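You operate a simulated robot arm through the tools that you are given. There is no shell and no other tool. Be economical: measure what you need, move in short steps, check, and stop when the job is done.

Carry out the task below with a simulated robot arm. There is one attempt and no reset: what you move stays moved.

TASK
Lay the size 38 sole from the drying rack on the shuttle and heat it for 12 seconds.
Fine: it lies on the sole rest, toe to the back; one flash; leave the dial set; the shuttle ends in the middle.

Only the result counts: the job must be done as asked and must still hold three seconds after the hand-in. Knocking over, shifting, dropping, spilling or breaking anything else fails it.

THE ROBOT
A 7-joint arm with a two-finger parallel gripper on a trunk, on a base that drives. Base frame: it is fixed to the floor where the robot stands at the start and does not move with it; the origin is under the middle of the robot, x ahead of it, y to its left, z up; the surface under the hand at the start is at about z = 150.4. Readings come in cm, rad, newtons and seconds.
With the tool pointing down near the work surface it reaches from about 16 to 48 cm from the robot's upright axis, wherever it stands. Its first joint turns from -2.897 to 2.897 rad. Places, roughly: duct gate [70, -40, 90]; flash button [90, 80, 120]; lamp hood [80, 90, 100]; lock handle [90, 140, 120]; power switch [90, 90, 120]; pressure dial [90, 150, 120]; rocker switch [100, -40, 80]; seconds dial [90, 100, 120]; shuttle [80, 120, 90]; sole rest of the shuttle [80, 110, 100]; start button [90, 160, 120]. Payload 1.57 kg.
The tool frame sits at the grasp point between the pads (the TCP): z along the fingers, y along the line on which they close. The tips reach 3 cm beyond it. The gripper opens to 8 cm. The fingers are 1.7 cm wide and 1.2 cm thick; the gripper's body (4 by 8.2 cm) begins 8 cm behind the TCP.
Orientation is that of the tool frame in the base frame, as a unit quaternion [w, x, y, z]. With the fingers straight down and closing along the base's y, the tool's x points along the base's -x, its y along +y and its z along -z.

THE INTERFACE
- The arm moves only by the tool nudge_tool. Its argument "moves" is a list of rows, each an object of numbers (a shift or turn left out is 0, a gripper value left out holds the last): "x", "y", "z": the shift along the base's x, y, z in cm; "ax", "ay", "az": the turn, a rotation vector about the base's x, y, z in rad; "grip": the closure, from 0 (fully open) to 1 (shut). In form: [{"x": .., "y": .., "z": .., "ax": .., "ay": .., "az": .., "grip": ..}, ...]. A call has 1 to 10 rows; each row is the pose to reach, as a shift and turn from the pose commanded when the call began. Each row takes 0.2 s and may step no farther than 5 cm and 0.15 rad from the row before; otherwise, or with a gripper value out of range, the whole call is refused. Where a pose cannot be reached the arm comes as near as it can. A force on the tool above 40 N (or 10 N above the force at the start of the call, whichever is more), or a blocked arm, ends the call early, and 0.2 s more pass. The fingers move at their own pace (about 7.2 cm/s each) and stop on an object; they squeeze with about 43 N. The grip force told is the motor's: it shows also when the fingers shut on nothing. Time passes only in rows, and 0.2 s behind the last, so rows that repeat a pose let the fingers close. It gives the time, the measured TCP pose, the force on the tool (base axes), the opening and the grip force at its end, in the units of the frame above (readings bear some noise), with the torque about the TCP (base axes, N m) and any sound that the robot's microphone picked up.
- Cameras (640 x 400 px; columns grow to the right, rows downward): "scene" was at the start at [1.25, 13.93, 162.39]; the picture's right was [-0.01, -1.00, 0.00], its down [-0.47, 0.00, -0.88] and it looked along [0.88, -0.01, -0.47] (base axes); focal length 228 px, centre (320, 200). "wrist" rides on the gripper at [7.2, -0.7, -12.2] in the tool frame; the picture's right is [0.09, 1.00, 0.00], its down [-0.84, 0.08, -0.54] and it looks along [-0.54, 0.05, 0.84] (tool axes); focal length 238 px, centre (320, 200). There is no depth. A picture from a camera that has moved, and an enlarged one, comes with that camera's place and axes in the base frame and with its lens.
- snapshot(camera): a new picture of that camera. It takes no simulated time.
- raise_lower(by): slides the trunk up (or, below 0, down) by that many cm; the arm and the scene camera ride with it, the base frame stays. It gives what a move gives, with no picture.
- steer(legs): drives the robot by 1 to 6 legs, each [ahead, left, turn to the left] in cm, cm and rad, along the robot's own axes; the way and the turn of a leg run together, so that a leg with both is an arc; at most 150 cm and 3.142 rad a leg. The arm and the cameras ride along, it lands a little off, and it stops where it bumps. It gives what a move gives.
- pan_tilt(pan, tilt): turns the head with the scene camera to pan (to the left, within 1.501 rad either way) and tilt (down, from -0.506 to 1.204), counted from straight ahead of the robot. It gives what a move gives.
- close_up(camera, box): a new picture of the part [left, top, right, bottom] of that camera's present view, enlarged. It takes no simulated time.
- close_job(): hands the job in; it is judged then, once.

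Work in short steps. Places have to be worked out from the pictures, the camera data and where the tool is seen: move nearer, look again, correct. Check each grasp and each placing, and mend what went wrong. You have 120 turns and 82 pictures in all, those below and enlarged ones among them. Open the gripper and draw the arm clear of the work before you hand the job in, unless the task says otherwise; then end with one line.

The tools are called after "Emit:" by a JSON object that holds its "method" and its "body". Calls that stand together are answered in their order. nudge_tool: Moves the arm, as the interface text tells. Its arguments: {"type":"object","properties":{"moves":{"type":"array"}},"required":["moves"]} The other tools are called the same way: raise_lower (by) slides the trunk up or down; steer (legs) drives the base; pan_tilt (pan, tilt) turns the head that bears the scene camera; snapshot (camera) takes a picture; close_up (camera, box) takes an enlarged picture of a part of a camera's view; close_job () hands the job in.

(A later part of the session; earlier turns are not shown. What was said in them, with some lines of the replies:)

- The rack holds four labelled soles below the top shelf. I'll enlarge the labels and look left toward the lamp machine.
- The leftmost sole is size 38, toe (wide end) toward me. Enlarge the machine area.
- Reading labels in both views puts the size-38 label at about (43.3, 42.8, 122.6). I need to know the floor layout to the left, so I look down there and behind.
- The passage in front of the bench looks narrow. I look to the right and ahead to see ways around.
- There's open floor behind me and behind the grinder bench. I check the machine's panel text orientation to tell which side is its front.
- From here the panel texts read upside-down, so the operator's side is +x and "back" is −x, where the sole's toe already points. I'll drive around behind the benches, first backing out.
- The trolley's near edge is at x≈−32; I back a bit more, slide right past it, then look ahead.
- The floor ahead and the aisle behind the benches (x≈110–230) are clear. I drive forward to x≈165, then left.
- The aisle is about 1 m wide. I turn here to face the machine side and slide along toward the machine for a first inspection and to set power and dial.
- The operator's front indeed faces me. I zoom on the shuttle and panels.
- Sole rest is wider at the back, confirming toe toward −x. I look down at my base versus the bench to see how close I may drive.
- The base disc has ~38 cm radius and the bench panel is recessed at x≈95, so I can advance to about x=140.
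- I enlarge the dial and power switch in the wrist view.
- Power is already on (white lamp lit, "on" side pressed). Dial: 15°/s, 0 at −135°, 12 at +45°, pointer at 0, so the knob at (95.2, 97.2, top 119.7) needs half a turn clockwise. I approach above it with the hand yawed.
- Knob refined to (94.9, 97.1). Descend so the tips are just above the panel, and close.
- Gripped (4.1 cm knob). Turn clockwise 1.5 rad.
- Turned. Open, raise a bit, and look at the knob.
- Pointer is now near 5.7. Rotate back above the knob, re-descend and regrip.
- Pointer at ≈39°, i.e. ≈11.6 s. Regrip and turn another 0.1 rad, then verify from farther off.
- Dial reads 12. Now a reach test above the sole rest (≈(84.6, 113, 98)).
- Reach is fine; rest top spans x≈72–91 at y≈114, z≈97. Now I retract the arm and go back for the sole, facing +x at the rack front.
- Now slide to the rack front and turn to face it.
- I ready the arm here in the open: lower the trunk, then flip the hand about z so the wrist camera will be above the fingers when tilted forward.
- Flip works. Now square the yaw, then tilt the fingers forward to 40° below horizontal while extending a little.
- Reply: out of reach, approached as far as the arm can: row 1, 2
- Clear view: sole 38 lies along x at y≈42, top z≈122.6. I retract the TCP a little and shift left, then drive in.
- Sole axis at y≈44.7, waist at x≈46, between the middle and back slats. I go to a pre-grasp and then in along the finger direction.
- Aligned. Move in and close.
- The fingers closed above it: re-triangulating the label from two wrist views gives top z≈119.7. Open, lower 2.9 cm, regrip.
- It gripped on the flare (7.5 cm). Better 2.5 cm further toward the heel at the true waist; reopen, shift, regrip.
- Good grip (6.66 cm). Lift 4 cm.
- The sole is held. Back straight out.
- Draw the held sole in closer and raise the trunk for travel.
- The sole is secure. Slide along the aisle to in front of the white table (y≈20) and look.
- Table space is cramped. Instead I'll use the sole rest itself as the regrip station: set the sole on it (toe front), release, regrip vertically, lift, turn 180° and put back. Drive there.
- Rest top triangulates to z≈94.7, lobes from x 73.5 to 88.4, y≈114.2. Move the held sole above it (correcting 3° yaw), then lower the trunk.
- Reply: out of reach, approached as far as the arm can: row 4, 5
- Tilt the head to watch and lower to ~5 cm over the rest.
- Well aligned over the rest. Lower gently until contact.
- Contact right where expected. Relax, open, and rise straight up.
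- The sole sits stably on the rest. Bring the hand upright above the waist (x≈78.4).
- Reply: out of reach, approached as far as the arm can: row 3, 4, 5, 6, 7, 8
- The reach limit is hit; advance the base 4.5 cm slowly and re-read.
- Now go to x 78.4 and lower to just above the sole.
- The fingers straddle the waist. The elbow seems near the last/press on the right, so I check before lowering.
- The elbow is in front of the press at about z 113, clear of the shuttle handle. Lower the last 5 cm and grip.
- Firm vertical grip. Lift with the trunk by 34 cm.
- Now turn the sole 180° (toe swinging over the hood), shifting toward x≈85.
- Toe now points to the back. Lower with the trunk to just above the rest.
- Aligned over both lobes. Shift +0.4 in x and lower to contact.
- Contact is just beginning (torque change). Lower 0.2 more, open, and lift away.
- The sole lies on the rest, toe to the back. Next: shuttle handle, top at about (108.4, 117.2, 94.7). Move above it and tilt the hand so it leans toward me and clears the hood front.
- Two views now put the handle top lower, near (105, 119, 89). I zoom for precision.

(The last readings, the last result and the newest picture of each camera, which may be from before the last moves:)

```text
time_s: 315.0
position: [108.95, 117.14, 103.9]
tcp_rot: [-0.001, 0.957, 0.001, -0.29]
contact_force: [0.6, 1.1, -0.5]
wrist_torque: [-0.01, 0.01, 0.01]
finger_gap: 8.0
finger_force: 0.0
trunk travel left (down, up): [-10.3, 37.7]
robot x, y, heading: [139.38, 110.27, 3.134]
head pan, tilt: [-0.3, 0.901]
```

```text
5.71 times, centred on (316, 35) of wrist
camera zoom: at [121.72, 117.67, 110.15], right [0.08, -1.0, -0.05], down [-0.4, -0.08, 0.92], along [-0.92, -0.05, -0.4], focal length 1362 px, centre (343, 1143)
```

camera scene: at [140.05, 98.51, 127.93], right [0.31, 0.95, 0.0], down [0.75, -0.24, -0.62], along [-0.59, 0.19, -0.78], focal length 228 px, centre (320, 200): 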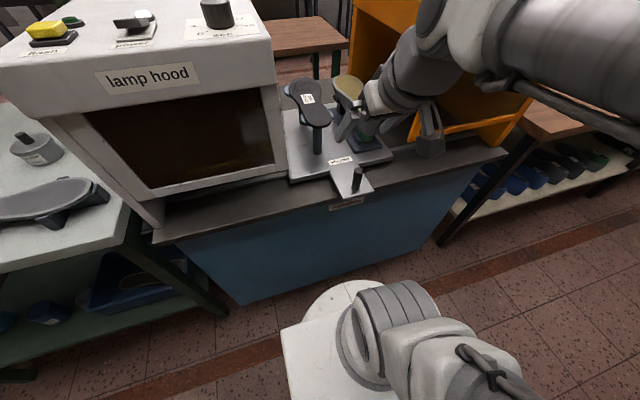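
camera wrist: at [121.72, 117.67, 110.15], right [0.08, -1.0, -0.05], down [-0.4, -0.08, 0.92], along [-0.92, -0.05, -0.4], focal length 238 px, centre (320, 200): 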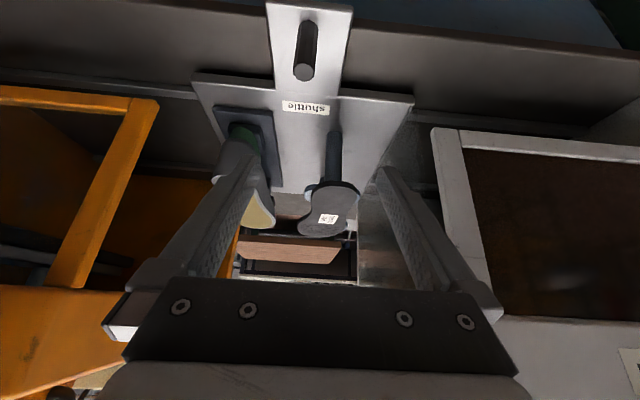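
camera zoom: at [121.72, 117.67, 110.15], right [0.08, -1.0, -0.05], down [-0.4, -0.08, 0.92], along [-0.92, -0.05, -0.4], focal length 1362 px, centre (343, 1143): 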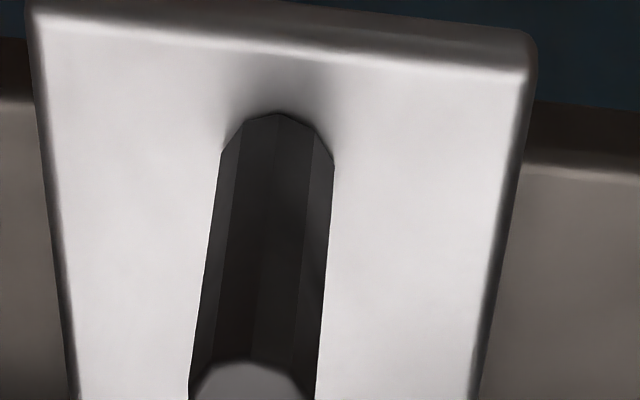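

Handle: vertical, Ø1.9, at (106, 119), z 83.8–90.1. Align, lower, and grip it.

Emit:
{"method": "nudge_tool", "body": {"moves": [{"x": -1.9, "y": 1.9}]}}

Emit:
{"method": "raise_lower", "body": {"by": -8}}

Emit:
{"method": "nudge_tool", "body": {"moves": [{"z": -3}, {"z": -6}, {"z": -7.5}, {"z": -7.5, "grip": 0.4}, {"z": -7.5, "grip": 0.7}, {"z": -7.5, "grip": 1}, {"z": -7.5, "grip": 1}, {"z": -7.5, "grip": 1}]}}

Emit:
{"method": "close_up", "body": {"camera": "scene", "box": [240, 60, 448, 190]}}

```text
time_s: 315.4
position: [106.98, 119.0, 103.98]
tcp_rot: [0.0, 0.957, 0.001, -0.29]
contact_force: [-0.1, 0.4, 1.1]
wrist_torque: [0.0, 0.0, 0.02]
finger_gap: 8.01
finger_force: 0.1
trunk travel left (down, up): [-10.3, 37.7]
robot x, y, heading: [139.19, 110.02, 3.128]
head pan, tilt: [-0.3, 0.901]
```

```text
time_s: 316.6
position: [106.95, 119.08, 95.97]
tcp_rot: [-0.002, 0.957, 0.0, -0.29]
contact_force: [0.2, 0.4, 0.7]
wrist_torque: [-0.02, 0.0, -0.03]
finger_gap: 7.97
finger_force: 0.1
trunk travel left (down, up): [-2.3, 45.7]
robot x, y, heading: [138.88, 110.24, 3.127]
head pan, tilt: [-0.3, 0.901]
```

```text
time_s: 318.4
position: [106.99, 119.05, 88.44]
tcp_rot: [-0.001, 0.957, -0.001, -0.29]
contact_force: [-1.5, 2.4, -2.5]
wrist_torque: [-0.64, 0.3, -0.16]
finger_gap: 2.16
finger_force: 33.9
trunk travel left (down, up): [-2.3, 45.7]
robot x, y, heading: [139.21, 110.2, 3.132]
head pan, tilt: [-0.3, 0.901]
```

```text
3.08 times, centred on (344, 125) of scene
camera zoom: at [140.04, 98.54, 119.92], right [0.31, 0.95, 0.0], down [0.75, -0.24, -0.62], along [-0.59, 0.19, -0.78], focal length 703 px, centre (246, 431)
```

zoom: 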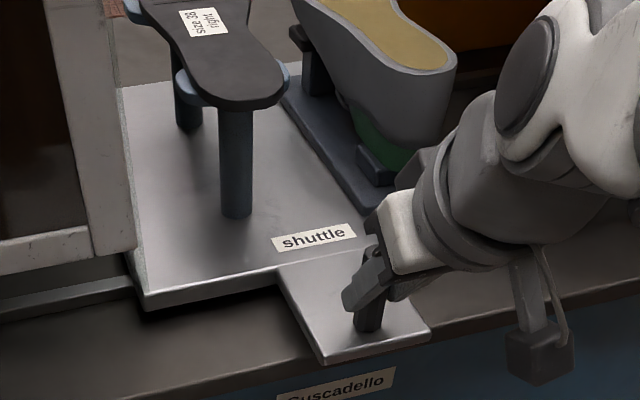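

Handle gripped. Slide the shuttle gently left toward the hood.

Emit:
{"method": "nudge_tool", "body": {"moves": [{"y": -0.5}, {"y": -1.5}, {"y": -2.7}, {"y": -4}, {"y": -5.3}, {"y": -6.6}, {"y": -7.9}, {"y": -9.1}, {"y": -9.9}, {"y": -10.2}]}}

Emit:
{"method": "close_up", "body": {"camera": "scene", "box": [200, 60, 408, 190]}}

```text
time_s: 320.6
position: [106.99, 108.87, 88.34]
tcp_rot: [-0.002, 0.957, 0.0, -0.29]
contact_force: [-0.8, 2.3, -2.1]
wrist_torque: [-0.58, -0.33, -0.01]
finger_gap: 2.16
finger_force: 34.1
trunk travel left (down, up): [-2.3, 45.7]
robot x, y, heading: [139.33, 110.2, 3.133]
head pan, tilt: [-0.3, 0.901]
```

```text
3.08 times, centred on (304, 125) of scene
camera zoom: at [140.04, 98.53, 119.93], right [0.31, 0.95, 0.0], down [0.75, -0.24, -0.62], along [-0.59, 0.19, -0.78], focal length 703 px, centre (369, 431)
```

zoom: 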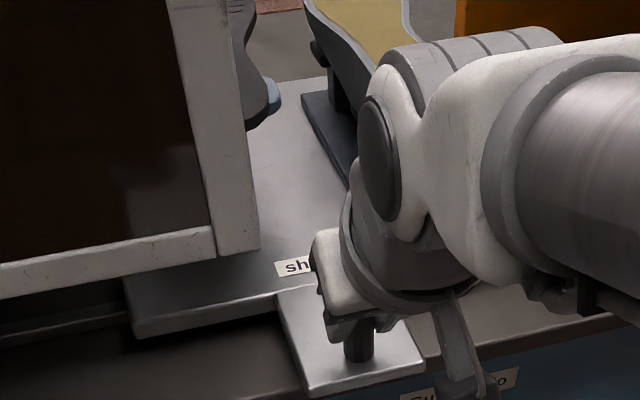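

It slides freely. Continue.

Emit:
{"method": "nudge_tool", "body": {"moves": [{"y": -0.5}, {"y": -1.5}, {"y": -2.7}, {"y": -4}, {"y": -5.3}, {"y": -6.6}, {"y": -7.9}, {"y": -9.1}, {"y": -9.9}, {"y": -10.2}]}}

Emit:
{"method": "nudge_tool", "body": {"moves": [{"y": -0.5}, {"y": -1.2}, {"y": -2}, {"y": -3}, {"y": -4}, {"y": -5}, {"y": -6}, {"y": -7}, {"y": -8}, {"y": -8.5}]}}

Emit:
{"method": "snapshot", "body": {"camera": "scene"}}

```text
time_s: 322.1
position: [107.26, 106.53, 88.05]
tcp_rot: [0.017, 0.957, -0.075, -0.28]
contact_force: [9.7, 1.0, 24.0]
wrist_torque: [0.61, 0.13, 0.02]
finger_gap: 2.23
finger_force: 34.8
trunk travel left (down, up): [-2.3, 45.7]
robot x, y, heading: [139.43, 110.31, 3.136]
head pan, tilt: [-0.3, 0.901]
stopped in row 7: the arm was blocked; the commanded pose is now the measured one
```

```text
time_s: 323.4
position: [107.31, 106.4, 87.49]
tcp_rot: [0.028, 0.953, -0.145, -0.263]
contact_force: [9.5, 0.1, 19.7]
wrist_torque: [0.75, 0.16, 0.4]
finger_gap: 2.31
finger_force: 35.0
trunk travel left (down, up): [-2.3, 45.7]
robot x, y, heading: [139.54, 110.51, 3.129]
head pan, tilt: [-0.3, 0.901]
stopped in row 6: the arm was blocked; the commanded pose is now the measured one
```

```text
14 pictures are left
camera scene: at [139.93, 97.52, 120.04], right [0.17, 0.98, 0.0], down [0.76, -0.13, -0.63], along [-0.63, 0.11, -0.77], focal length 228 px, centre (320, 200)
```

scene: 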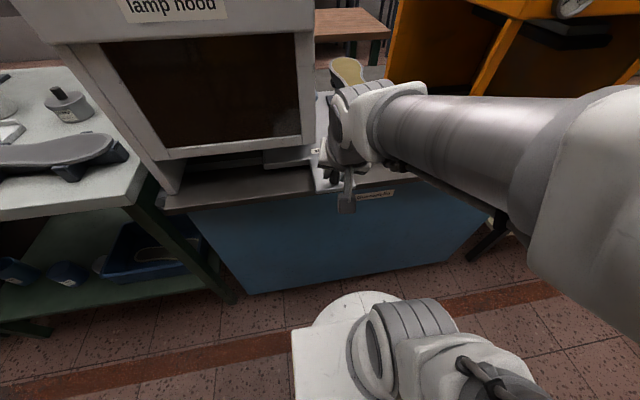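

The arm itself got blocked (forearm against my own head side, the shuttle shows no sideways force). I ease back to restore the hand's attitude.

Emit:
{"method": "nudge_tool", "body": {"moves": [{"y": 0.5, "z": 0.2, "az": 0.06}, {"y": 1.2, "z": 0.4, "az": 0.12}, {"y": 2, "z": 0.6, "az": 0.18}, {"y": 3, "z": 0.8, "az": 0.24}, {"y": 4, "z": 0.9, "az": 0.3}]}}

Emit:
{"method": "pan_tilt", "body": {"pan": -0.1, "tilt": 0.75}}

Emit:
{"method": "snapshot", "body": {"camera": "scene"}}

```text
time_s: 324.6
position: [107.46, 110.3, 87.87]
tcp_rot: [0.067, 0.966, 0.003, -0.25]
contact_force: [7.6, 1.4, -33.2]
wrist_torque: [0.44, -0.74, -0.01]
finger_gap: 2.27
finger_force: 35.0
trunk travel left (down, up): [-2.3, 45.7]
robot x, y, heading: [139.04, 110.63, 3.13]
head pan, tilt: [-0.3, 0.901]
```

```text
time_s: 325.3
position: [107.52, 110.21, 87.83]
tcp_rot: [0.067, 0.966, 0.001, -0.249]
contact_force: [5.9, 3.2, -35.4]
wrist_torque: [0.5, -0.75, 0.05]
finger_gap: 2.26
finger_force: 35.2
trunk travel left (down, up): [-2.3, 45.7]
robot x, y, heading: [139.5, 110.63, 3.132]
head pan, tilt: [-0.099, 0.75]
```

```text
13 pictures are left
camera scene: at [139.01, 97.12, 121.1], right [0.11, 0.99, 0.0], down [0.68, -0.08, -0.73], along [-0.73, 0.08, -0.68], focal length 228 px, centre (320, 200)
```

scene: 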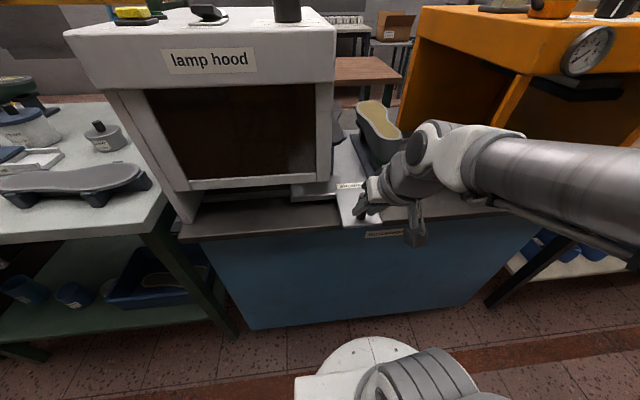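

Release the handle, lift while correcting the hand's roll, then back the base a little and shift left so the arm has room; I'll then push the shuttle by driving.

Emit:
{"method": "nudge_tool", "body": {"moves": [{"grip": 0}, {"grip": 0}, {"grip": 0}, {"z": 3, "grip": 0}, {"z": 6, "grip": 0}, {"z": 8, "ax": 0.128, "ay": 0.083, "az": -0.039, "grip": 0}, {"z": 8, "ax": 0.128, "ay": 0.083, "az": -0.039, "grip": 0}]}}

Emit:
{"method": "steer", "body": {"legs": [[-5, 5.5, 0.01]]}}

Emit:
{"method": "snapshot", "body": {"camera": "scene"}}

```text
refused: row 6 steps farther than a row can; nothing moved
```

```text
time_s: 326.4
position: [111.99, 104.32, 88.31]
tcp_rot: [0.069, 0.964, 0.007, -0.255]
contact_force: [-1.3, -0.2, -0.9]
wrist_torque: [0.01, -0.05, 0.02]
finger_gap: 0.0
finger_force: 21.1
trunk travel left (down, up): [-2.3, 45.7]
robot x, y, heading: [144.09, 104.57, 3.145]
head pan, tilt: [-0.099, 0.75]
```

```text
12 pictures are left
camera scene: at [144.14, 91.58, 121.12], right [0.1, 0.99, 0.0], down [0.68, -0.07, -0.73], along [-0.73, 0.07, -0.68], focal length 228 px, centre (320, 200)
```

scene: 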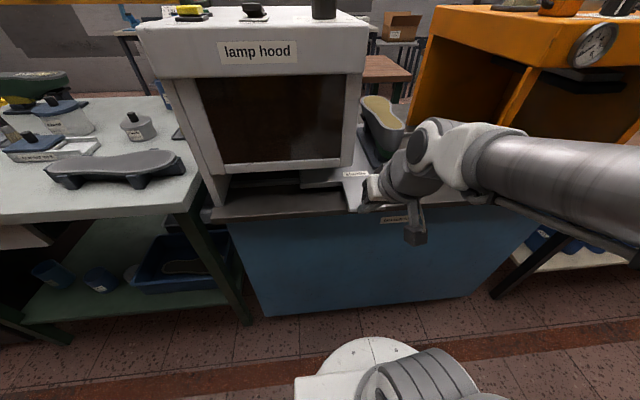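

The refused call let the fingers slip off the handle during the drive. Lift, fix the attitude, open, and look at the shuttle and sole.

Emit:
{"method": "nudge_tool", "body": {"moves": [{"x": 2, "z": 3}, {"x": 3, "z": 6}, {"x": 3, "z": 9, "ax": 0.06, "ay": 0.03, "az": -0.02, "grip": 0}, {"x": 3, "z": 11, "ax": 0.128, "ay": 0.07, "az": -0.039, "grip": 0}, {"x": 3, "z": 11, "ax": 0.128, "ay": 0.07, "az": -0.045, "grip": 0}]}}

Emit:
{"method": "snapshot", "body": {"camera": "wrist"}}

Emit:
{"method": "close_up", "body": {"camera": "scene", "box": [250, 80, 442, 200]}}

```text
time_s: 327.6
position: [115.02, 104.56, 99.41]
tcp_rot: [0.0, 0.957, 0.003, -0.29]
contact_force: [-0.4, -0.9, 0.9]
wrist_torque: [0.02, 0.01, 0.01]
finger_gap: 8.03
finger_force: 0.1
trunk travel left (down, up): [-2.3, 45.7]
robot x, y, heading: [144.0, 104.72, 3.139]
head pan, tilt: [-0.099, 0.75]
```

```text
11 pictures are left
camera wrist: at [127.88, 105.14, 105.6], right [0.08, -1.0, -0.05], down [-0.4, -0.08, 0.91], along [-0.91, -0.06, -0.4], focal length 238 px, centre (320, 200)
```

wrist: 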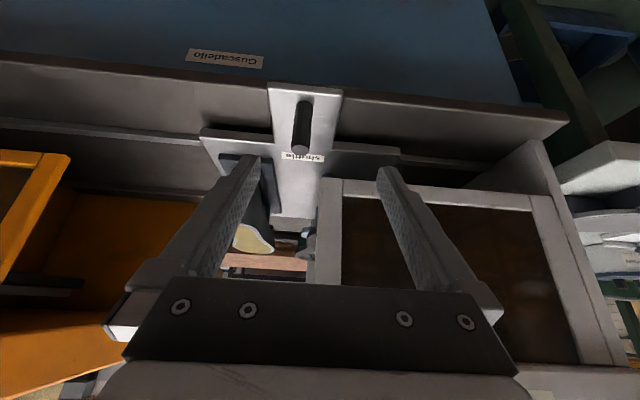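

```text
3.33 times, centred on (346, 140) of scene
camera zoom: at [144.14, 91.58, 121.11], right [0.1, 0.99, 0.0], down [0.68, -0.07, -0.73], along [-0.73, 0.07, -0.68], focal length 761 px, centre (233, 400)
```

zoom: 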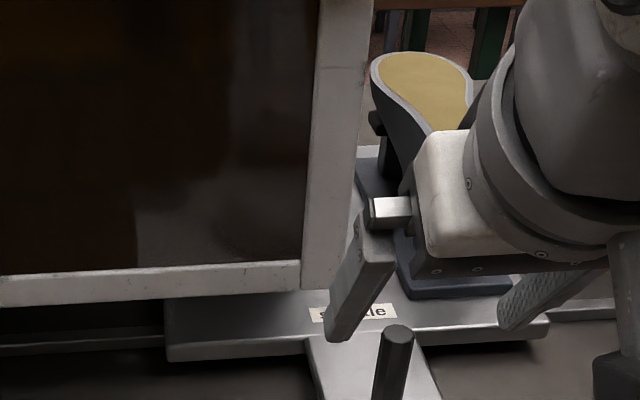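

The handle is at (106, 106.1), standing fine. Shift the base left 4 cm, then align and grip again.

Emit:
{"method": "steer", "body": {"legs": [[0, 4, 0]]}}

Emit:
{"method": "nudge_tool", "body": {"moves": [{"x": -2.7, "y": 1.9}, {"x": -5.4, "y": 3.8}, {"x": -8, "y": 5.6}, {"x": -8, "y": 5.6}]}}

Emit:
{"method": "close_up", "body": {"camera": "wrist", "box": [220, 20, 420, 145]}}

```text
time_s: 328.6
position: [115.03, 100.51, 99.36]
tcp_rot: [-0.001, 0.957, 0.003, -0.291]
contact_force: [0.8, -0.6, 0.5]
wrist_torque: [0.0, -0.02, 0.03]
finger_gap: 7.99
finger_force: 0.0
trunk travel left (down, up): [-2.3, 45.7]
robot x, y, heading: [144.07, 100.79, 3.139]
head pan, tilt: [-0.099, 0.75]
```

```text
time_s: 329.6
position: [107.08, 106.37, 99.57]
tcp_rot: [0.0, 0.957, 0.003, -0.29]
contact_force: [-0.3, 0.5, -0.4]
wrist_torque: [0.01, 0.02, -0.03]
finger_gap: 8.01
finger_force: 0.0
trunk travel left (down, up): [-2.3, 45.7]
robot x, y, heading: [144.34, 100.77, 3.143]
head pan, tilt: [-0.099, 0.75]
```

```text
3.20 times, centred on (320, 82) of wrist
camera zoom: at [119.77, 106.89, 105.78], right [0.08, -1.0, -0.05], down [-0.4, -0.08, 0.92], along [-0.91, -0.06, -0.4], focal length 763 px, centre (320, 576)
```

zoom: 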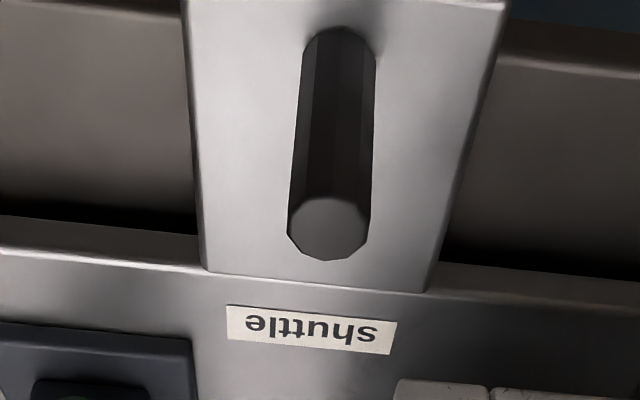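

Handle at (105.9, 106.2); lower and grip.

Emit:
{"method": "nudge_tool", "body": {"moves": [{"y": -0.15, "z": -4}, {"y": -0.15, "z": -8}, {"y": -0.15, "z": -11.1}, {"y": -0.15, "z": -11.1, "grip": 0.4}, {"y": -0.15, "z": -11.1, "grip": 0.7}, {"y": -0.15, "z": -11.1, "grip": 1}, {"y": -0.15, "z": -11.1, "grip": 1}, {"y": -0.15, "z": -11.1, "grip": 1}]}}

Emit:
{"method": "steer", "body": {"legs": [[0, 6, 0]]}}

```text
time_s: 331.4
position: [106.86, 105.96, 88.24]
tcp_rot: [0.001, 0.957, 0.003, -0.289]
contact_force: [-1.0, -1.0, -3.9]
wrist_torque: [-0.75, 0.15, 0.01]
finger_gap: 2.16
finger_force: 34.7
trunk travel left (down, up): [-2.3, 45.7]
robot x, y, heading: [144.73, 100.86, 3.141]
head pan, tilt: [-0.099, 0.75]
```

```text
time_s: 332.5
position: [106.9, 99.96, 88.1]
tcp_rot: [0.0, 0.957, 0.003, -0.289]
contact_force: [-0.1, -3.2, -4.8]
wrist_torque: [-0.84, -0.09, 0.24]
finger_gap: 2.15
finger_force: 35.0
trunk travel left (down, up): [-2.3, 45.7]
robot x, y, heading: [144.18, 95.14, 3.14]
head pan, tilt: [-0.099, 0.75]
```

The shuttle follows the base drive. Continue in small strafes until the stop.

Emit:
{"method": "steer", "body": {"legs": [[0, 4, 0]]}}

Emit:
{"method": "close_up", "body": {"camera": "scene", "box": [160, 60, 416, 220]}}

```text
time_s: 333.5
position: [106.9, 95.91, 88.24]
tcp_rot: [0.002, 0.957, 0.006, -0.289]
contact_force: [-2.4, -3.1, -0.4]
wrist_torque: [-0.83, -0.1, 0.26]
finger_gap: 2.16
finger_force: 34.4
trunk travel left (down, up): [-2.3, 45.7]
robot x, y, heading: [144.65, 91.34, -3.142]
head pan, tilt: [-0.099, 0.75]
```

```text
2.50 times, centred on (288, 140) of scene
camera zoom: at [144.13, 77.76, 121.11], right [0.1, 1.0, 0.0], down [0.68, -0.07, -0.73], along [-0.73, 0.07, -0.68], focal length 571 px, centre (400, 350)
```

zoom: 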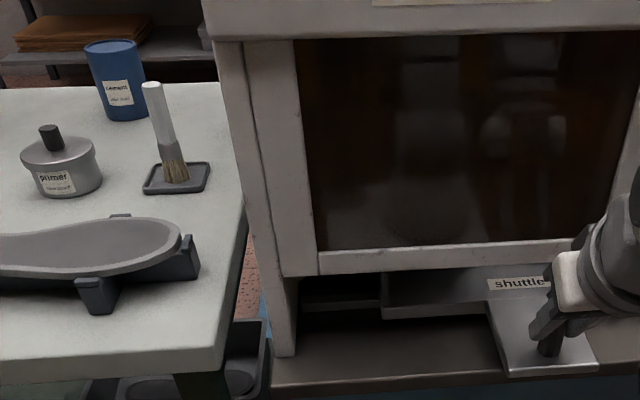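

Emit:
{"method": "steer", "body": {"legs": [[0, 3, 0]]}}

```text
time_s: 334.4
position: [106.9, 92.81, 88.1]
tcp_rot: [0.002, 0.957, 0.006, -0.289]
contact_force: [-2.0, -3.4, 0.4]
wrist_torque: [-0.81, -0.1, 0.29]
finger_gap: 2.15
finger_force: 34.6
trunk travel left (down, up): [-2.3, 45.7]
robot x, y, heading: [144.34, 87.71, -3.142]
head pan, tilt: [-0.099, 0.75]
```

No stop yet; rest is near y≈88. I push gently with the arm to find the stop.

Emit:
{"method": "nudge_tool", "body": {"moves": [{"y": -0.5}, {"y": -1}, {"y": -1.5}, {"y": -2}, {"y": -2.5}]}}

```text
time_s: 335.6
position: [106.85, 90.4, 88.25]
tcp_rot: [0.002, 0.957, 0.006, -0.289]
contact_force: [-1.5, 3.5, 4.4]
wrist_torque: [-0.42, -0.26, 0.22]
finger_gap: 2.15
finger_force: 35.0
trunk travel left (down, up): [-2.3, 45.7]
robot x, y, heading: [143.74, 88.19, -3.145]
head pan, tilt: [-0.099, 0.75]
```

Emit:
{"method": "nudge_tool", "body": {"moves": [{"y": -0.5}, {"y": -1}, {"y": -1.5}, {"y": -1.5}]}}

Emit:
{"method": "close_up", "body": {"camera": "scene", "box": [160, 60, 480, 260]}}

```text
time_s: 336.6
position: [106.89, 88.75, 88.18]
tcp_rot: [0.001, 0.958, 0.006, -0.288]
contact_force: [3.7, -4.1, 6.3]
wrist_torque: [0.47, -0.64, -0.07]
finger_gap: 2.14
finger_force: 34.5
trunk travel left (down, up): [-2.3, 45.7]
robot x, y, heading: [144.28, 87.96, -3.142]
head pan, tilt: [-0.099, 0.75]
```

```text
2.00 times, centred on (320, 160) of scene
camera zoom: at [144.19, 74.7, 121.11], right [0.1, 1.0, 0.0], down [0.68, -0.07, -0.73], along [-0.73, 0.07, -0.68], focal length 457 px, centre (320, 280)
```

zoom: 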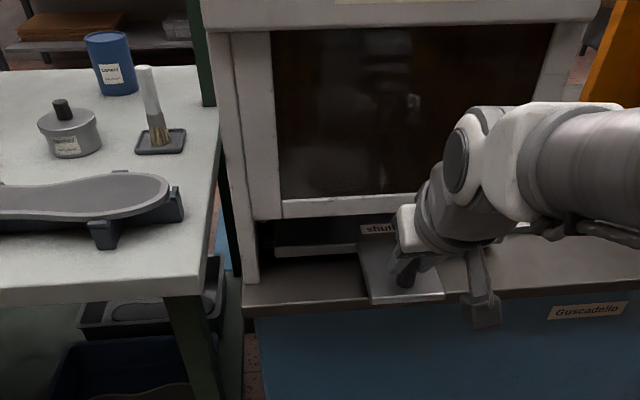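

Emit:
{"method": "nudge_tool", "body": {"moves": [{"y": -0.5}, {"y": -1}, {"y": -1.5}, {"y": -2}, {"y": -2}]}}

```text
time_s: 337.8
position: [107.03, 87.29, 88.2]
tcp_rot: [0.001, 0.958, 0.003, -0.288]
contact_force: [-2.3, 19.6, -1.2]
wrist_torque: [0.88, -0.33, -0.43]
finger_gap: 2.14
finger_force: 34.1
trunk travel left (down, up): [-2.3, 45.7]
robot x, y, heading: [144.22, 88.03, 3.144]
head pan, tilt: [-0.099, 0.75]
```

Stop found at TCP y≈87.3 (travel ≈31.8). Hood centre is ≈86.2, the sole now ≈82.3; I ease back 1 cm so the sole is well inside and unloaded, then release the handle.

Emit:
{"method": "nudge_tool", "body": {"moves": [{"y": 0.5}, {"y": 1.2}, {"y": 1.2}, {"y": 1.2, "grip": 0.5}, {"y": 1.2, "grip": 0}, {"y": 1.2, "grip": 0}, {"y": 1.2, "z": 4, "grip": 0}, {"y": 1.2, "z": 8, "grip": 0}, {"y": 1.2, "z": 11, "grip": 0}]}}

Emit:
{"method": "snapshot", "body": {"camera": "wrist"}}

```text
time_s: 339.8
position: [106.99, 88.26, 99.02]
tcp_rot: [0.002, 0.957, 0.005, -0.289]
contact_force: [-0.1, 0.3, -0.5]
wrist_torque: [0.0, -0.04, -0.04]
finger_gap: 8.02
finger_force: 0.0
trunk travel left (down, up): [-2.3, 45.7]
robot x, y, heading: [144.19, 87.53, -3.142]
head pan, tilt: [-0.099, 0.75]
```

```text
6 pictures are left
camera wrist: at [119.71, 88.85, 105.39], right [0.09, -0.99, -0.05], down [-0.4, -0.08, 0.91], along [-0.91, -0.06, -0.4], focal length 238 px, centre (320, 200)
```

wrist: 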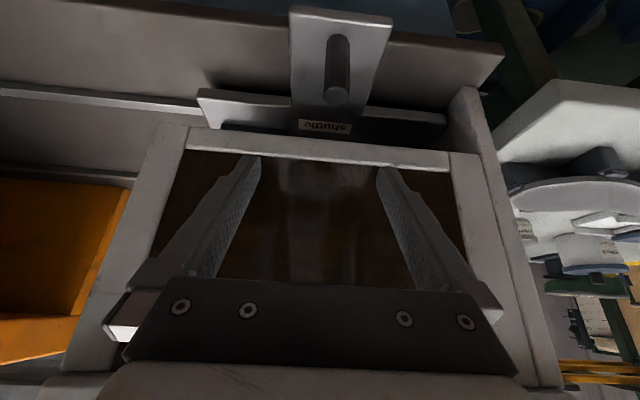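

The shuttle has settled at its hood end (handle y≈87). Now raise, upright the hand, close the fingers, and go over the flash button at ≈(95.6, 75.8, top 119.7).

Emit:
{"method": "raise_lower", "body": {"by": 36}}

Emit:
{"method": "nudge_tool", "body": {"moves": [{"ay": -0.12, "grip": 1}, {"ay": -0.24}, {"ay": -0.36}, {"ay": -0.48, "x": -2}, {"ay": -0.586, "x": -5}]}}

Emit:
{"method": "steer", "body": {"legs": [[0, 5, 0]]}}

```text
time_s: 343.3
position: [106.87, 87.99, 135.12]
tcp_rot: [0.001, 0.957, 0.005, -0.289]
contact_force: [0.6, -0.3, -1.3]
wrist_torque: [0.01, 0.03, 0.03]
finger_gap: 8.0
finger_force: 0.1
trunk travel left (down, up): [-38.3, 9.7]
robot x, y, heading: [144.26, 87.94, -3.141]
head pan, tilt: [-0.099, 0.75]
```

```text
time_s: 344.5
position: [101.93, 87.89, 135.2]
tcp_rot: [0.004, 1.0, 0.005, 0.001]
contact_force: [-0.1, 0.5, -0.7]
wrist_torque: [0.01, -0.01, 0.01]
finger_gap: 0.0
finger_force: 21.2
trunk travel left (down, up): [-38.3, 9.7]
robot x, y, heading: [144.26, 88.09, -3.14]
head pan, tilt: [-0.099, 0.75]
```

```text
time_s: 345.5
position: [101.98, 83.0, 135.32]
tcp_rot: [0.002, 1.0, 0.004, 0.001]
contact_force: [-0.3, 0.6, 0.1]
wrist_torque: [0.01, -0.02, 0.0]
finger_gap: 0.0
finger_force: 21.4
trunk travel left (down, up): [-38.3, 9.7]
robot x, y, heading: [144.29, 82.69, -3.142]
head pan, tilt: [-0.099, 0.75]
```

Move over the button and verify with one picture.

Emit:
{"method": "nudge_tool", "body": {"moves": [{"x": -2.2, "y": -2.4, "z": -2}, {"x": -4.4, "y": -4.8, "z": -5}, {"x": -6.4, "y": -7.2, "z": -8}, {"x": -6.4, "y": -7.2, "z": -9}]}}

Emit:
{"method": "snapshot", "body": {"camera": "wrist"}}

```text
time_s: 346.5
position: [95.73, 75.82, 126.12]
tcp_rot: [0.004, 1.0, 0.005, 0.0]
contact_force: [-0.6, -0.5, 1.4]
wrist_torque: [-0.05, 0.01, 0.01]
finger_gap: 0.0
finger_force: 21.8
trunk travel left (down, up): [-38.3, 9.7]
robot x, y, heading: [144.39, 82.71, -3.141]
head pan, tilt: [-0.099, 0.75]
```

```text
5 pictures are left
camera wrist: at [102.86, 76.52, 138.31], right [0.1, -0.99, 0.01], down [-0.84, -0.08, 0.54], along [-0.54, -0.06, -0.84], focal length 238 px, centre (320, 200)
```

wrist: 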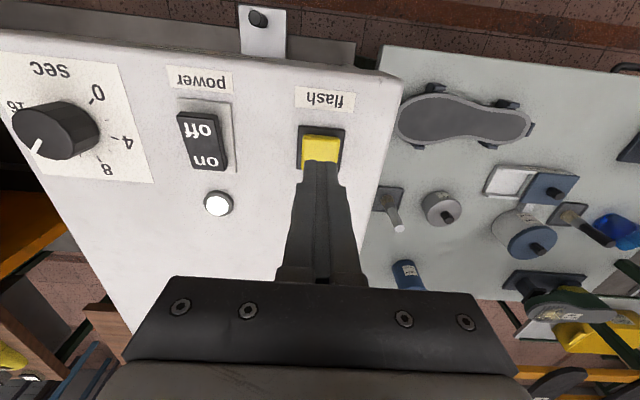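

Aligned over the button. Press down gently once.

Emit:
{"method": "nudge_tool", "body": {"moves": [{"z": -2}, {"z": -3}, {"z": -3.5}, {"z": -3.8}, {"z": -4.1}]}}

```text
time_s: 347.7
position: [95.71, 75.68, 121.99]
tcp_rot: [0.003, 1.0, 0.004, 0.0]
contact_force: [-0.2, 0.4, -1.0]
wrist_torque: [-0.01, 0.0, 0.0]
finger_gap: 0.0
finger_force: 21.3
trunk travel left (down, up): [-38.3, 9.7]
robot x, y, heading: [144.27, 82.82, -3.147]
head pan, tilt: [-0.099, 0.75]
```

Emit:
{"method": "nudge_tool", "body": {"moves": [{"z": -0.2}, {"z": -0.4}, {"z": -0.6}]}}

```text
time_s: 348.5
position: [95.62, 75.77, 121.45]
tcp_rot: [0.003, 1.0, 0.004, 0.0]
contact_force: [-0.8, 0.4, 2.9]
wrist_torque: [-0.03, -0.03, 0.0]
finger_gap: 0.0
finger_force: 21.1
trunk travel left (down, up): [-38.3, 9.7]
robot x, y, heading: [144.39, 82.9, -3.143]
head pan, tilt: [-0.099, 0.75]
heard: click
```

A click: pressed. Raise off the button and check the indicator.

Emit:
{"method": "nudge_tool", "body": {"moves": [{"z": 2}, {"z": 5}, {"z": 9}, {"z": 9}]}}

Emit:
{"method": "snapshot", "body": {"camera": "wrist"}}

```text
time_s: 349.5
position: [95.65, 75.93, 130.6]
tcp_rot: [0.004, 1.0, 0.004, 0.0]
contact_force: [-0.1, -0.2, 0.2]
wrist_torque: [-0.04, -0.03, 0.0]
finger_gap: 0.0
finger_force: 20.8
trunk travel left (down, up): [-38.3, 9.7]
robot x, y, heading: [144.48, 83.03, -3.139]
head pan, tilt: [-0.099, 0.75]
```

```text
4 pictures are left
camera wrist: at [102.81, 76.64, 142.84], right [0.1, -0.99, 0.01], down [-0.84, -0.08, 0.54], along [-0.54, -0.06, -0.84], focal length 238 px, centre (320, 200)
```

wrist: 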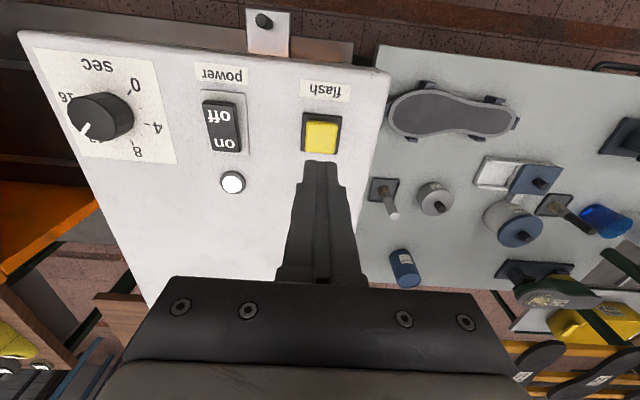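

While it heats, move the hand back out over the handle, tilted as before.

Emit:
{"method": "nudge_tool", "body": {"moves": [{"x": 2, "y": 2, "z": 2}, {"x": 5, "y": 4, "z": 4}, {"x": 8, "y": 6, "z": 4.5, "ay": 0.12}, {"x": 11.4, "y": 8, "z": 4.5, "ay": 0.24}, {"x": 11.4, "y": 10, "z": 4.5, "ay": 0.36}, {"x": 11.4, "y": 11.2, "z": 4.5, "ay": 0.48}, {"x": 11.4, "y": 11.2, "z": 4.5, "ay": 0.588, "grip": 0}, {"x": 11.4, "y": 11.2, "z": 4.5, "ay": 0.588, "grip": 0}]}}

Emit:
{"method": "close_up", "body": {"camera": "scene", "box": [260, 20, 484, 160]}}

```text
time_s: 351.3
position: [107.11, 87.15, 134.96]
tcp_rot: [0.002, 0.957, 0.007, -0.291]
contact_force: [-0.4, 0.1, 0.5]
wrist_torque: [-0.03, 0.02, 0.01]
finger_gap: 7.96
finger_force: 0.1
trunk travel left (down, up): [-38.3, 9.7]
robot x, y, heading: [144.4, 83.09, -3.138]
head pan, tilt: [-0.099, 0.75]
```

```text
2.86 times, centred on (372, 90) of scene
camera zoom: at [144.15, 69.77, 157.11], right [0.1, 1.0, 0.0], down [0.68, -0.07, -0.73], along [-0.73, 0.07, -0.68], focal length 652 px, centre (171, 514)
```

zoom: 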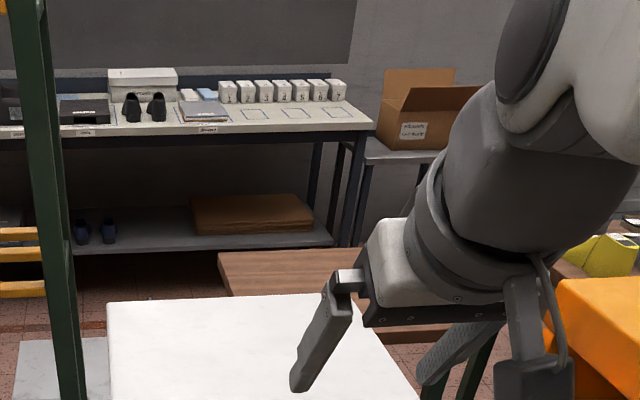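

One check of the flash indicator.

Emit:
{"method": "close_up", "body": {"camera": "scene", "box": [290, 145, 418, 225]}}

```text
5.00 times, centred on (354, 185) of scene
camera zoom: at [144.15, 69.77, 157.11], right [0.1, 1.0, 0.0], down [0.68, -0.07, -0.73], along [-0.73, 0.07, -0.68], focal length 1142 px, centre (150, 275)
```

zoom: 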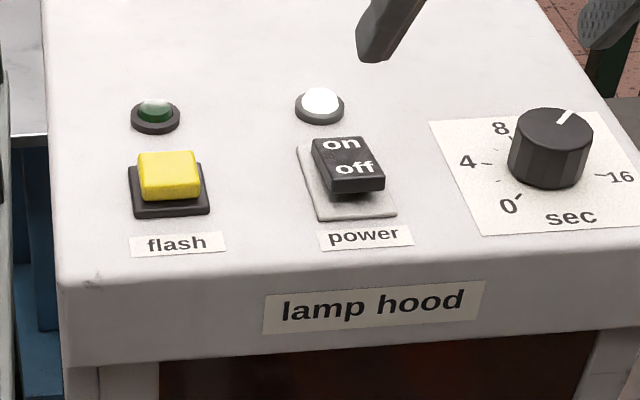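

The panel glows reddish; the green lamp may mark the end. Wait in place and listen.

Emit:
{"method": "nudge_tool", "body": {"moves": [{"z": 0}, {"z": 0}, {"z": 0}, {"z": 0}, {"z": 0}, {"z": 0}, {"z": 0}, {"z": 0}, {"z": 0}, {"z": 0}]}}

Emit:
{"method": "nudge_tool", "body": {"moves": [{"z": 0}, {"z": 0}, {"z": 0}, {"z": 0}, {"z": 0}, {"z": 0}, {"z": 0}, {"z": 0}, {"z": 0}, {"z": 0}]}}

Emit:
{"method": "nudge_tool", "body": {"moves": [{"z": 0}, {"z": 0}, {"z": 0}, {"z": 0}, {"z": 0}, {"z": 0}, {"z": 0}, {"z": 0}, {"z": 0}, {"z": 0}]}}

Emit:
{"method": "nudge_tool", "body": {"moves": [{"z": 0}, {"z": 0}, {"z": 0}, {"z": 0}, {"z": 0}, {"z": 0}, {"z": 0}, {"z": 0}, {"z": 0}, {"z": 0}]}}

Emit:
{"method": "nudge_tool", "body": {"moves": [{"z": 0}, {"z": 0}, {"z": 0}, {"z": 0}, {"z": 0}, {"z": 0}, {"z": 0}, {"z": 0}]}}

```text
time_s: 353.5
position: [107.08, 86.89, 135.15]
tcp_rot: [0.001, 0.957, 0.006, -0.29]
contact_force: [0.0, 0.5, 0.5]
wrist_torque: [0.0, 0.0, -0.01]
finger_gap: 8.01
finger_force: 0.1
trunk travel left (down, up): [-38.3, 9.7]
robot x, y, heading: [144.55, 83.21, -3.143]
head pan, tilt: [-0.099, 0.75]
```

```text
time_s: 355.7
position: [107.14, 86.98, 135.09]
tcp_rot: [0.002, 0.957, 0.006, -0.29]
contact_force: [-0.3, 0.4, -0.4]
wrist_torque: [0.0, 0.03, -0.01]
finger_gap: 8.01
finger_force: 0.1
trunk travel left (down, up): [-38.3, 9.7]
robot x, y, heading: [144.43, 83.16, -3.148]
head pan, tilt: [-0.099, 0.75]
```

```text
time_s: 357.9
position: [107.2, 86.98, 135.05]
tcp_rot: [0.002, 0.957, 0.006, -0.29]
contact_force: [-0.4, 0.0, 0.1]
wrist_torque: [-0.01, 0.02, -0.01]
finger_gap: 8.0
finger_force: 0.0
trunk travel left (down, up): [-38.3, 9.7]
robot x, y, heading: [144.19, 83.0, -3.143]
head pan, tilt: [-0.099, 0.75]
```

```text
time_s: 360.1
position: [107.11, 87.04, 135.07]
tcp_rot: [0.002, 0.957, 0.006, -0.291]
contact_force: [-0.1, 0.6, -0.2]
wrist_torque: [-0.03, -0.02, 0.01]
finger_gap: 8.01
finger_force: 0.0
trunk travel left (down, up): [-38.3, 9.7]
robot x, y, heading: [144.1, 83.28, -3.14]
head pan, tilt: [-0.099, 0.75]
```

```text
time_s: 361.9
position: [106.97, 87.03, 134.95]
tcp_rot: [0.003, 0.957, 0.006, -0.289]
contact_force: [0.4, -0.2, 0.9]
wrist_torque: [0.03, -0.05, 0.01]
finger_gap: 8.02
finger_force: 0.1
trunk travel left (down, up): [-38.3, 9.7]
robot x, y, heading: [144.31, 82.8, -3.142]
head pan, tilt: [-0.099, 0.75]
```

No sound at the end; compare the indicator now.

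Emit:
{"method": "close_up", "body": {"camera": "scene", "box": [290, 145, 418, 225]}}

```text
5.00 times, centred on (354, 185) of scene
camera zoom: at [144.14, 69.77, 157.11], right [0.1, 1.0, 0.0], down [0.68, -0.07, -0.73], along [-0.73, 0.07, -0.68], focal length 1142 px, centre (150, 275)
```

zoom: 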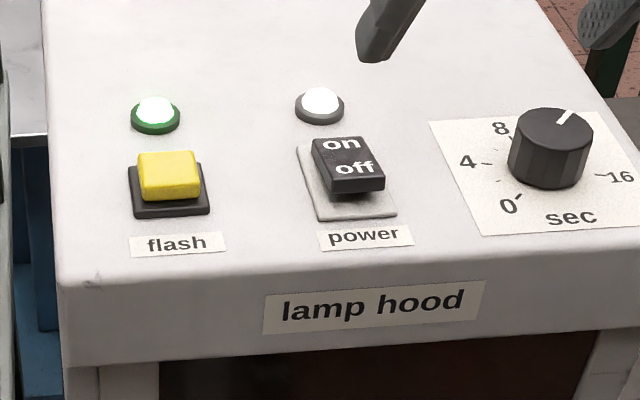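

Green lamp lit, the flash is complete. Now lower back onto the handle (y≈87) and grip.

Emit:
{"method": "raise_lower", "body": {"by": -36}}

Emit:
{"method": "nudge_tool", "body": {"moves": [{"z": -4}, {"z": -8}, {"z": -10.7}, {"z": -10.7, "grip": 0.4}, {"z": -10.7, "grip": 0.7}, {"z": -10.7, "grip": 1}, {"z": -10.7, "grip": 1}, {"z": -10.7, "grip": 1}]}}

```text
time_s: 365.4
position: [107.07, 86.95, 98.96]
tcp_rot: [0.002, 0.957, 0.006, -0.291]
contact_force: [-0.6, -0.1, 0.5]
wrist_torque: [-0.02, 0.0, 0.04]
finger_gap: 8.02
finger_force: 0.0
trunk travel left (down, up): [-2.3, 45.7]
robot x, y, heading: [144.48, 82.82, -3.14]
head pan, tilt: [-0.099, 0.75]
```

```text
time_s: 367.2
position: [107.11, 87.06, 88.43]
tcp_rot: [0.001, 0.958, 0.004, -0.288]
contact_force: [0.3, 22.8, -5.4]
wrist_torque: [1.01, 0.06, -0.43]
finger_gap: 2.17
finger_force: 34.8
trunk travel left (down, up): [-2.3, 45.7]
robot x, y, heading: [144.13, 82.87, 3.138]
head pan, tilt: [-0.099, 0.75]
```

Gripped. Ease off the stop and drive right in stages toward the middle (handle y 119).

Emit:
{"method": "nudge_tool", "body": {"moves": [{"y": 0.5}, {"y": 1.2}, {"y": 2}, {"y": 2.8}, {"y": 3.4}, {"y": 3.8}]}}

Emit:
{"method": "steer", "body": {"legs": [[0, -6, 0]]}}

Emit:
{"method": "steer", "body": {"legs": [[0, -8, 0]]}}

```text
time_s: 368.6
position: [107.16, 90.83, 88.2]
tcp_rot: [0.001, 0.957, 0.005, -0.289]
contact_force: [7.5, -1.6, -5.5]
wrist_torque: [0.53, -0.65, -0.04]
finger_gap: 2.13
finger_force: 34.6
trunk travel left (down, up): [-2.3, 45.7]
robot x, y, heading: [144.44, 83.05, -3.14]
head pan, tilt: [-0.099, 0.75]
```

```text
time_s: 369.8
position: [107.05, 96.66, 88.37]
tcp_rot: [0.001, 0.957, 0.005, -0.29]
contact_force: [11.0, 2.7, -7.4]
wrist_torque: [0.67, -0.24, -0.24]
finger_gap: 2.17
finger_force: 34.8
trunk travel left (down, up): [-2.3, 45.7]
robot x, y, heading: [144.36, 88.78, -3.141]
head pan, tilt: [-0.099, 0.75]
```

```text
time_s: 371.0
position: [107.0, 104.83, 88.28]
tcp_rot: [0.002, 0.957, 0.004, -0.29]
contact_force: [4.1, 3.4, -0.2]
wrist_torque: [-0.34, 0.13, -0.15]
finger_gap: 2.16
finger_force: 34.7
trunk travel left (down, up): [-2.3, 45.7]
robot x, y, heading: [144.3, 96.69, -3.141]
head pan, tilt: [-0.099, 0.75]
```

Good. Continue another 10 cm by base, then finish with the arm.

Emit:
{"method": "steer", "body": {"legs": [[0, -8, 0]]}}

Emit:
{"method": "steer", "body": {"legs": [[0, -4, 0]]}}

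```text
time_s: 372.3
position: [107.06, 112.81, 88.26]
tcp_rot: [0.001, 0.957, 0.004, -0.29]
contact_force: [5.4, 3.5, 0.4]
wrist_torque: [-0.43, 0.08, -0.16]
finger_gap: 2.12
finger_force: 34.4
trunk travel left (down, up): [-2.3, 45.7]
robot x, y, heading: [144.35, 104.96, -3.14]
head pan, tilt: [-0.099, 0.75]
```

```text
time_s: 373.3
position: [107.11, 116.86, 88.38]
tcp_rot: [0.001, 0.957, 0.004, -0.29]
contact_force: [5.6, 4.2, 1.5]
wrist_torque: [-0.25, 0.13, -0.22]
finger_gap: 2.18
finger_force: 35.0
trunk travel left (down, up): [-2.3, 45.7]
robot x, y, heading: [144.45, 108.64, -3.132]
head pan, tilt: [-0.099, 0.75]
```

Final 2.2 cm with the arm, then release slowly and lift.

Emit:
{"method": "nudge_tool", "body": {"moves": [{"y": 0.5}, {"y": 1.1}, {"y": 1.7}, {"y": 2.15}, {"y": 2.15}, {"y": 2.15}]}}

Emit:
{"method": "nudge_tool", "body": {"moves": [{"grip": 0.7}, {"grip": 0.6}, {"grip": 0.4}, {"grip": 0}, {"grip": 0}, {"z": 4, "grip": 0}, {"z": 8, "grip": 0}, {"z": 12, "grip": 0}, {"z": 15.5, "x": 1.9, "grip": 0}]}}

Emit:
{"method": "snapshot", "body": {"camera": "wrist"}}

```text
time_s: 374.7
position: [107.07, 118.98, 88.3]
tcp_rot: [0.001, 0.957, 0.003, -0.29]
contact_force: [4.7, 3.4, 3.3]
wrist_torque: [-0.51, -0.23, 0.06]
finger_gap: 2.15
finger_force: 34.7
trunk travel left (down, up): [-2.3, 45.7]
robot x, y, heading: [144.38, 108.66, -3.144]
head pan, tilt: [-0.099, 0.75]
```

```text
time_s: 376.7
position: [108.88, 118.77, 103.87]
tcp_rot: [0.002, 0.957, 0.004, -0.29]
contact_force: [-0.7, -0.3, 0.5]
wrist_torque: [0.03, -0.01, 0.0]
finger_gap: 7.98
finger_force: 0.1
trunk travel left (down, up): [-2.3, 45.7]
robot x, y, heading: [144.45, 108.69, -3.139]
head pan, tilt: [-0.099, 0.75]
```

```text
0 pictures are left
camera wrist: at [121.69, 119.54, 110.17], right [0.08, -1.0, -0.05], down [-0.4, -0.08, 0.92], along [-0.91, -0.06, -0.4], focal length 238 px, centre (320, 200)
```

wrist: 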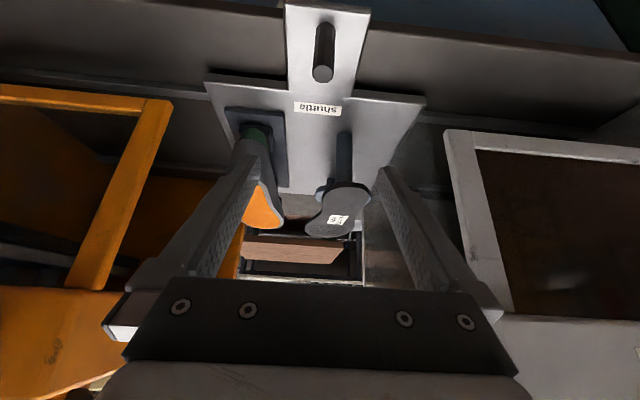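

Compared with the earlier picture, handle and sole are back at their original middle positions, sole still on its rest toe to back. Draw the arm clear.

Emit:
{"method": "raise_lower", "body": {"by": 30}}

Emit:
{"method": "steer", "body": {"legs": [[-16, 0, 0]]}}

Emit:
{"method": "close_job", "body": {}}

```text
time_s: 379.7
position: [108.9, 119.01, 133.84]
tcp_rot: [0.001, 0.957, 0.003, -0.29]
contact_force: [1.2, 0.1, 0.1]
wrist_torque: [0.0, 0.0, -0.02]
finger_gap: 8.0
finger_force: 0.0
trunk travel left (down, up): [-32.3, 15.7]
robot x, y, heading: [144.03, 108.91, -3.139]
head pan, tilt: [-0.099, 0.75]
```

```text
time_s: 381.4
position: [125.51, 118.81, 133.86]
tcp_rot: [0.001, 0.957, 0.004, -0.29]
contact_force: [0.5, 1.2, 0.5]
wrist_torque: [0.02, 0.04, 0.0]
finger_gap: 7.98
finger_force: 0.0
trunk travel left (down, up): [-32.3, 15.7]
robot x, y, heading: [160.6, 108.86, -3.138]
head pan, tilt: [-0.099, 0.75]
```

```text
The job is handed in.
```

The size 38 sole is on the sole rest, toe to the back, heated with one 12-second flash; the dial is still at 12 and the shuttle is back in the middle, though the shoe last beside it turned from yellow to orange in the last picture, seemingly heated too.
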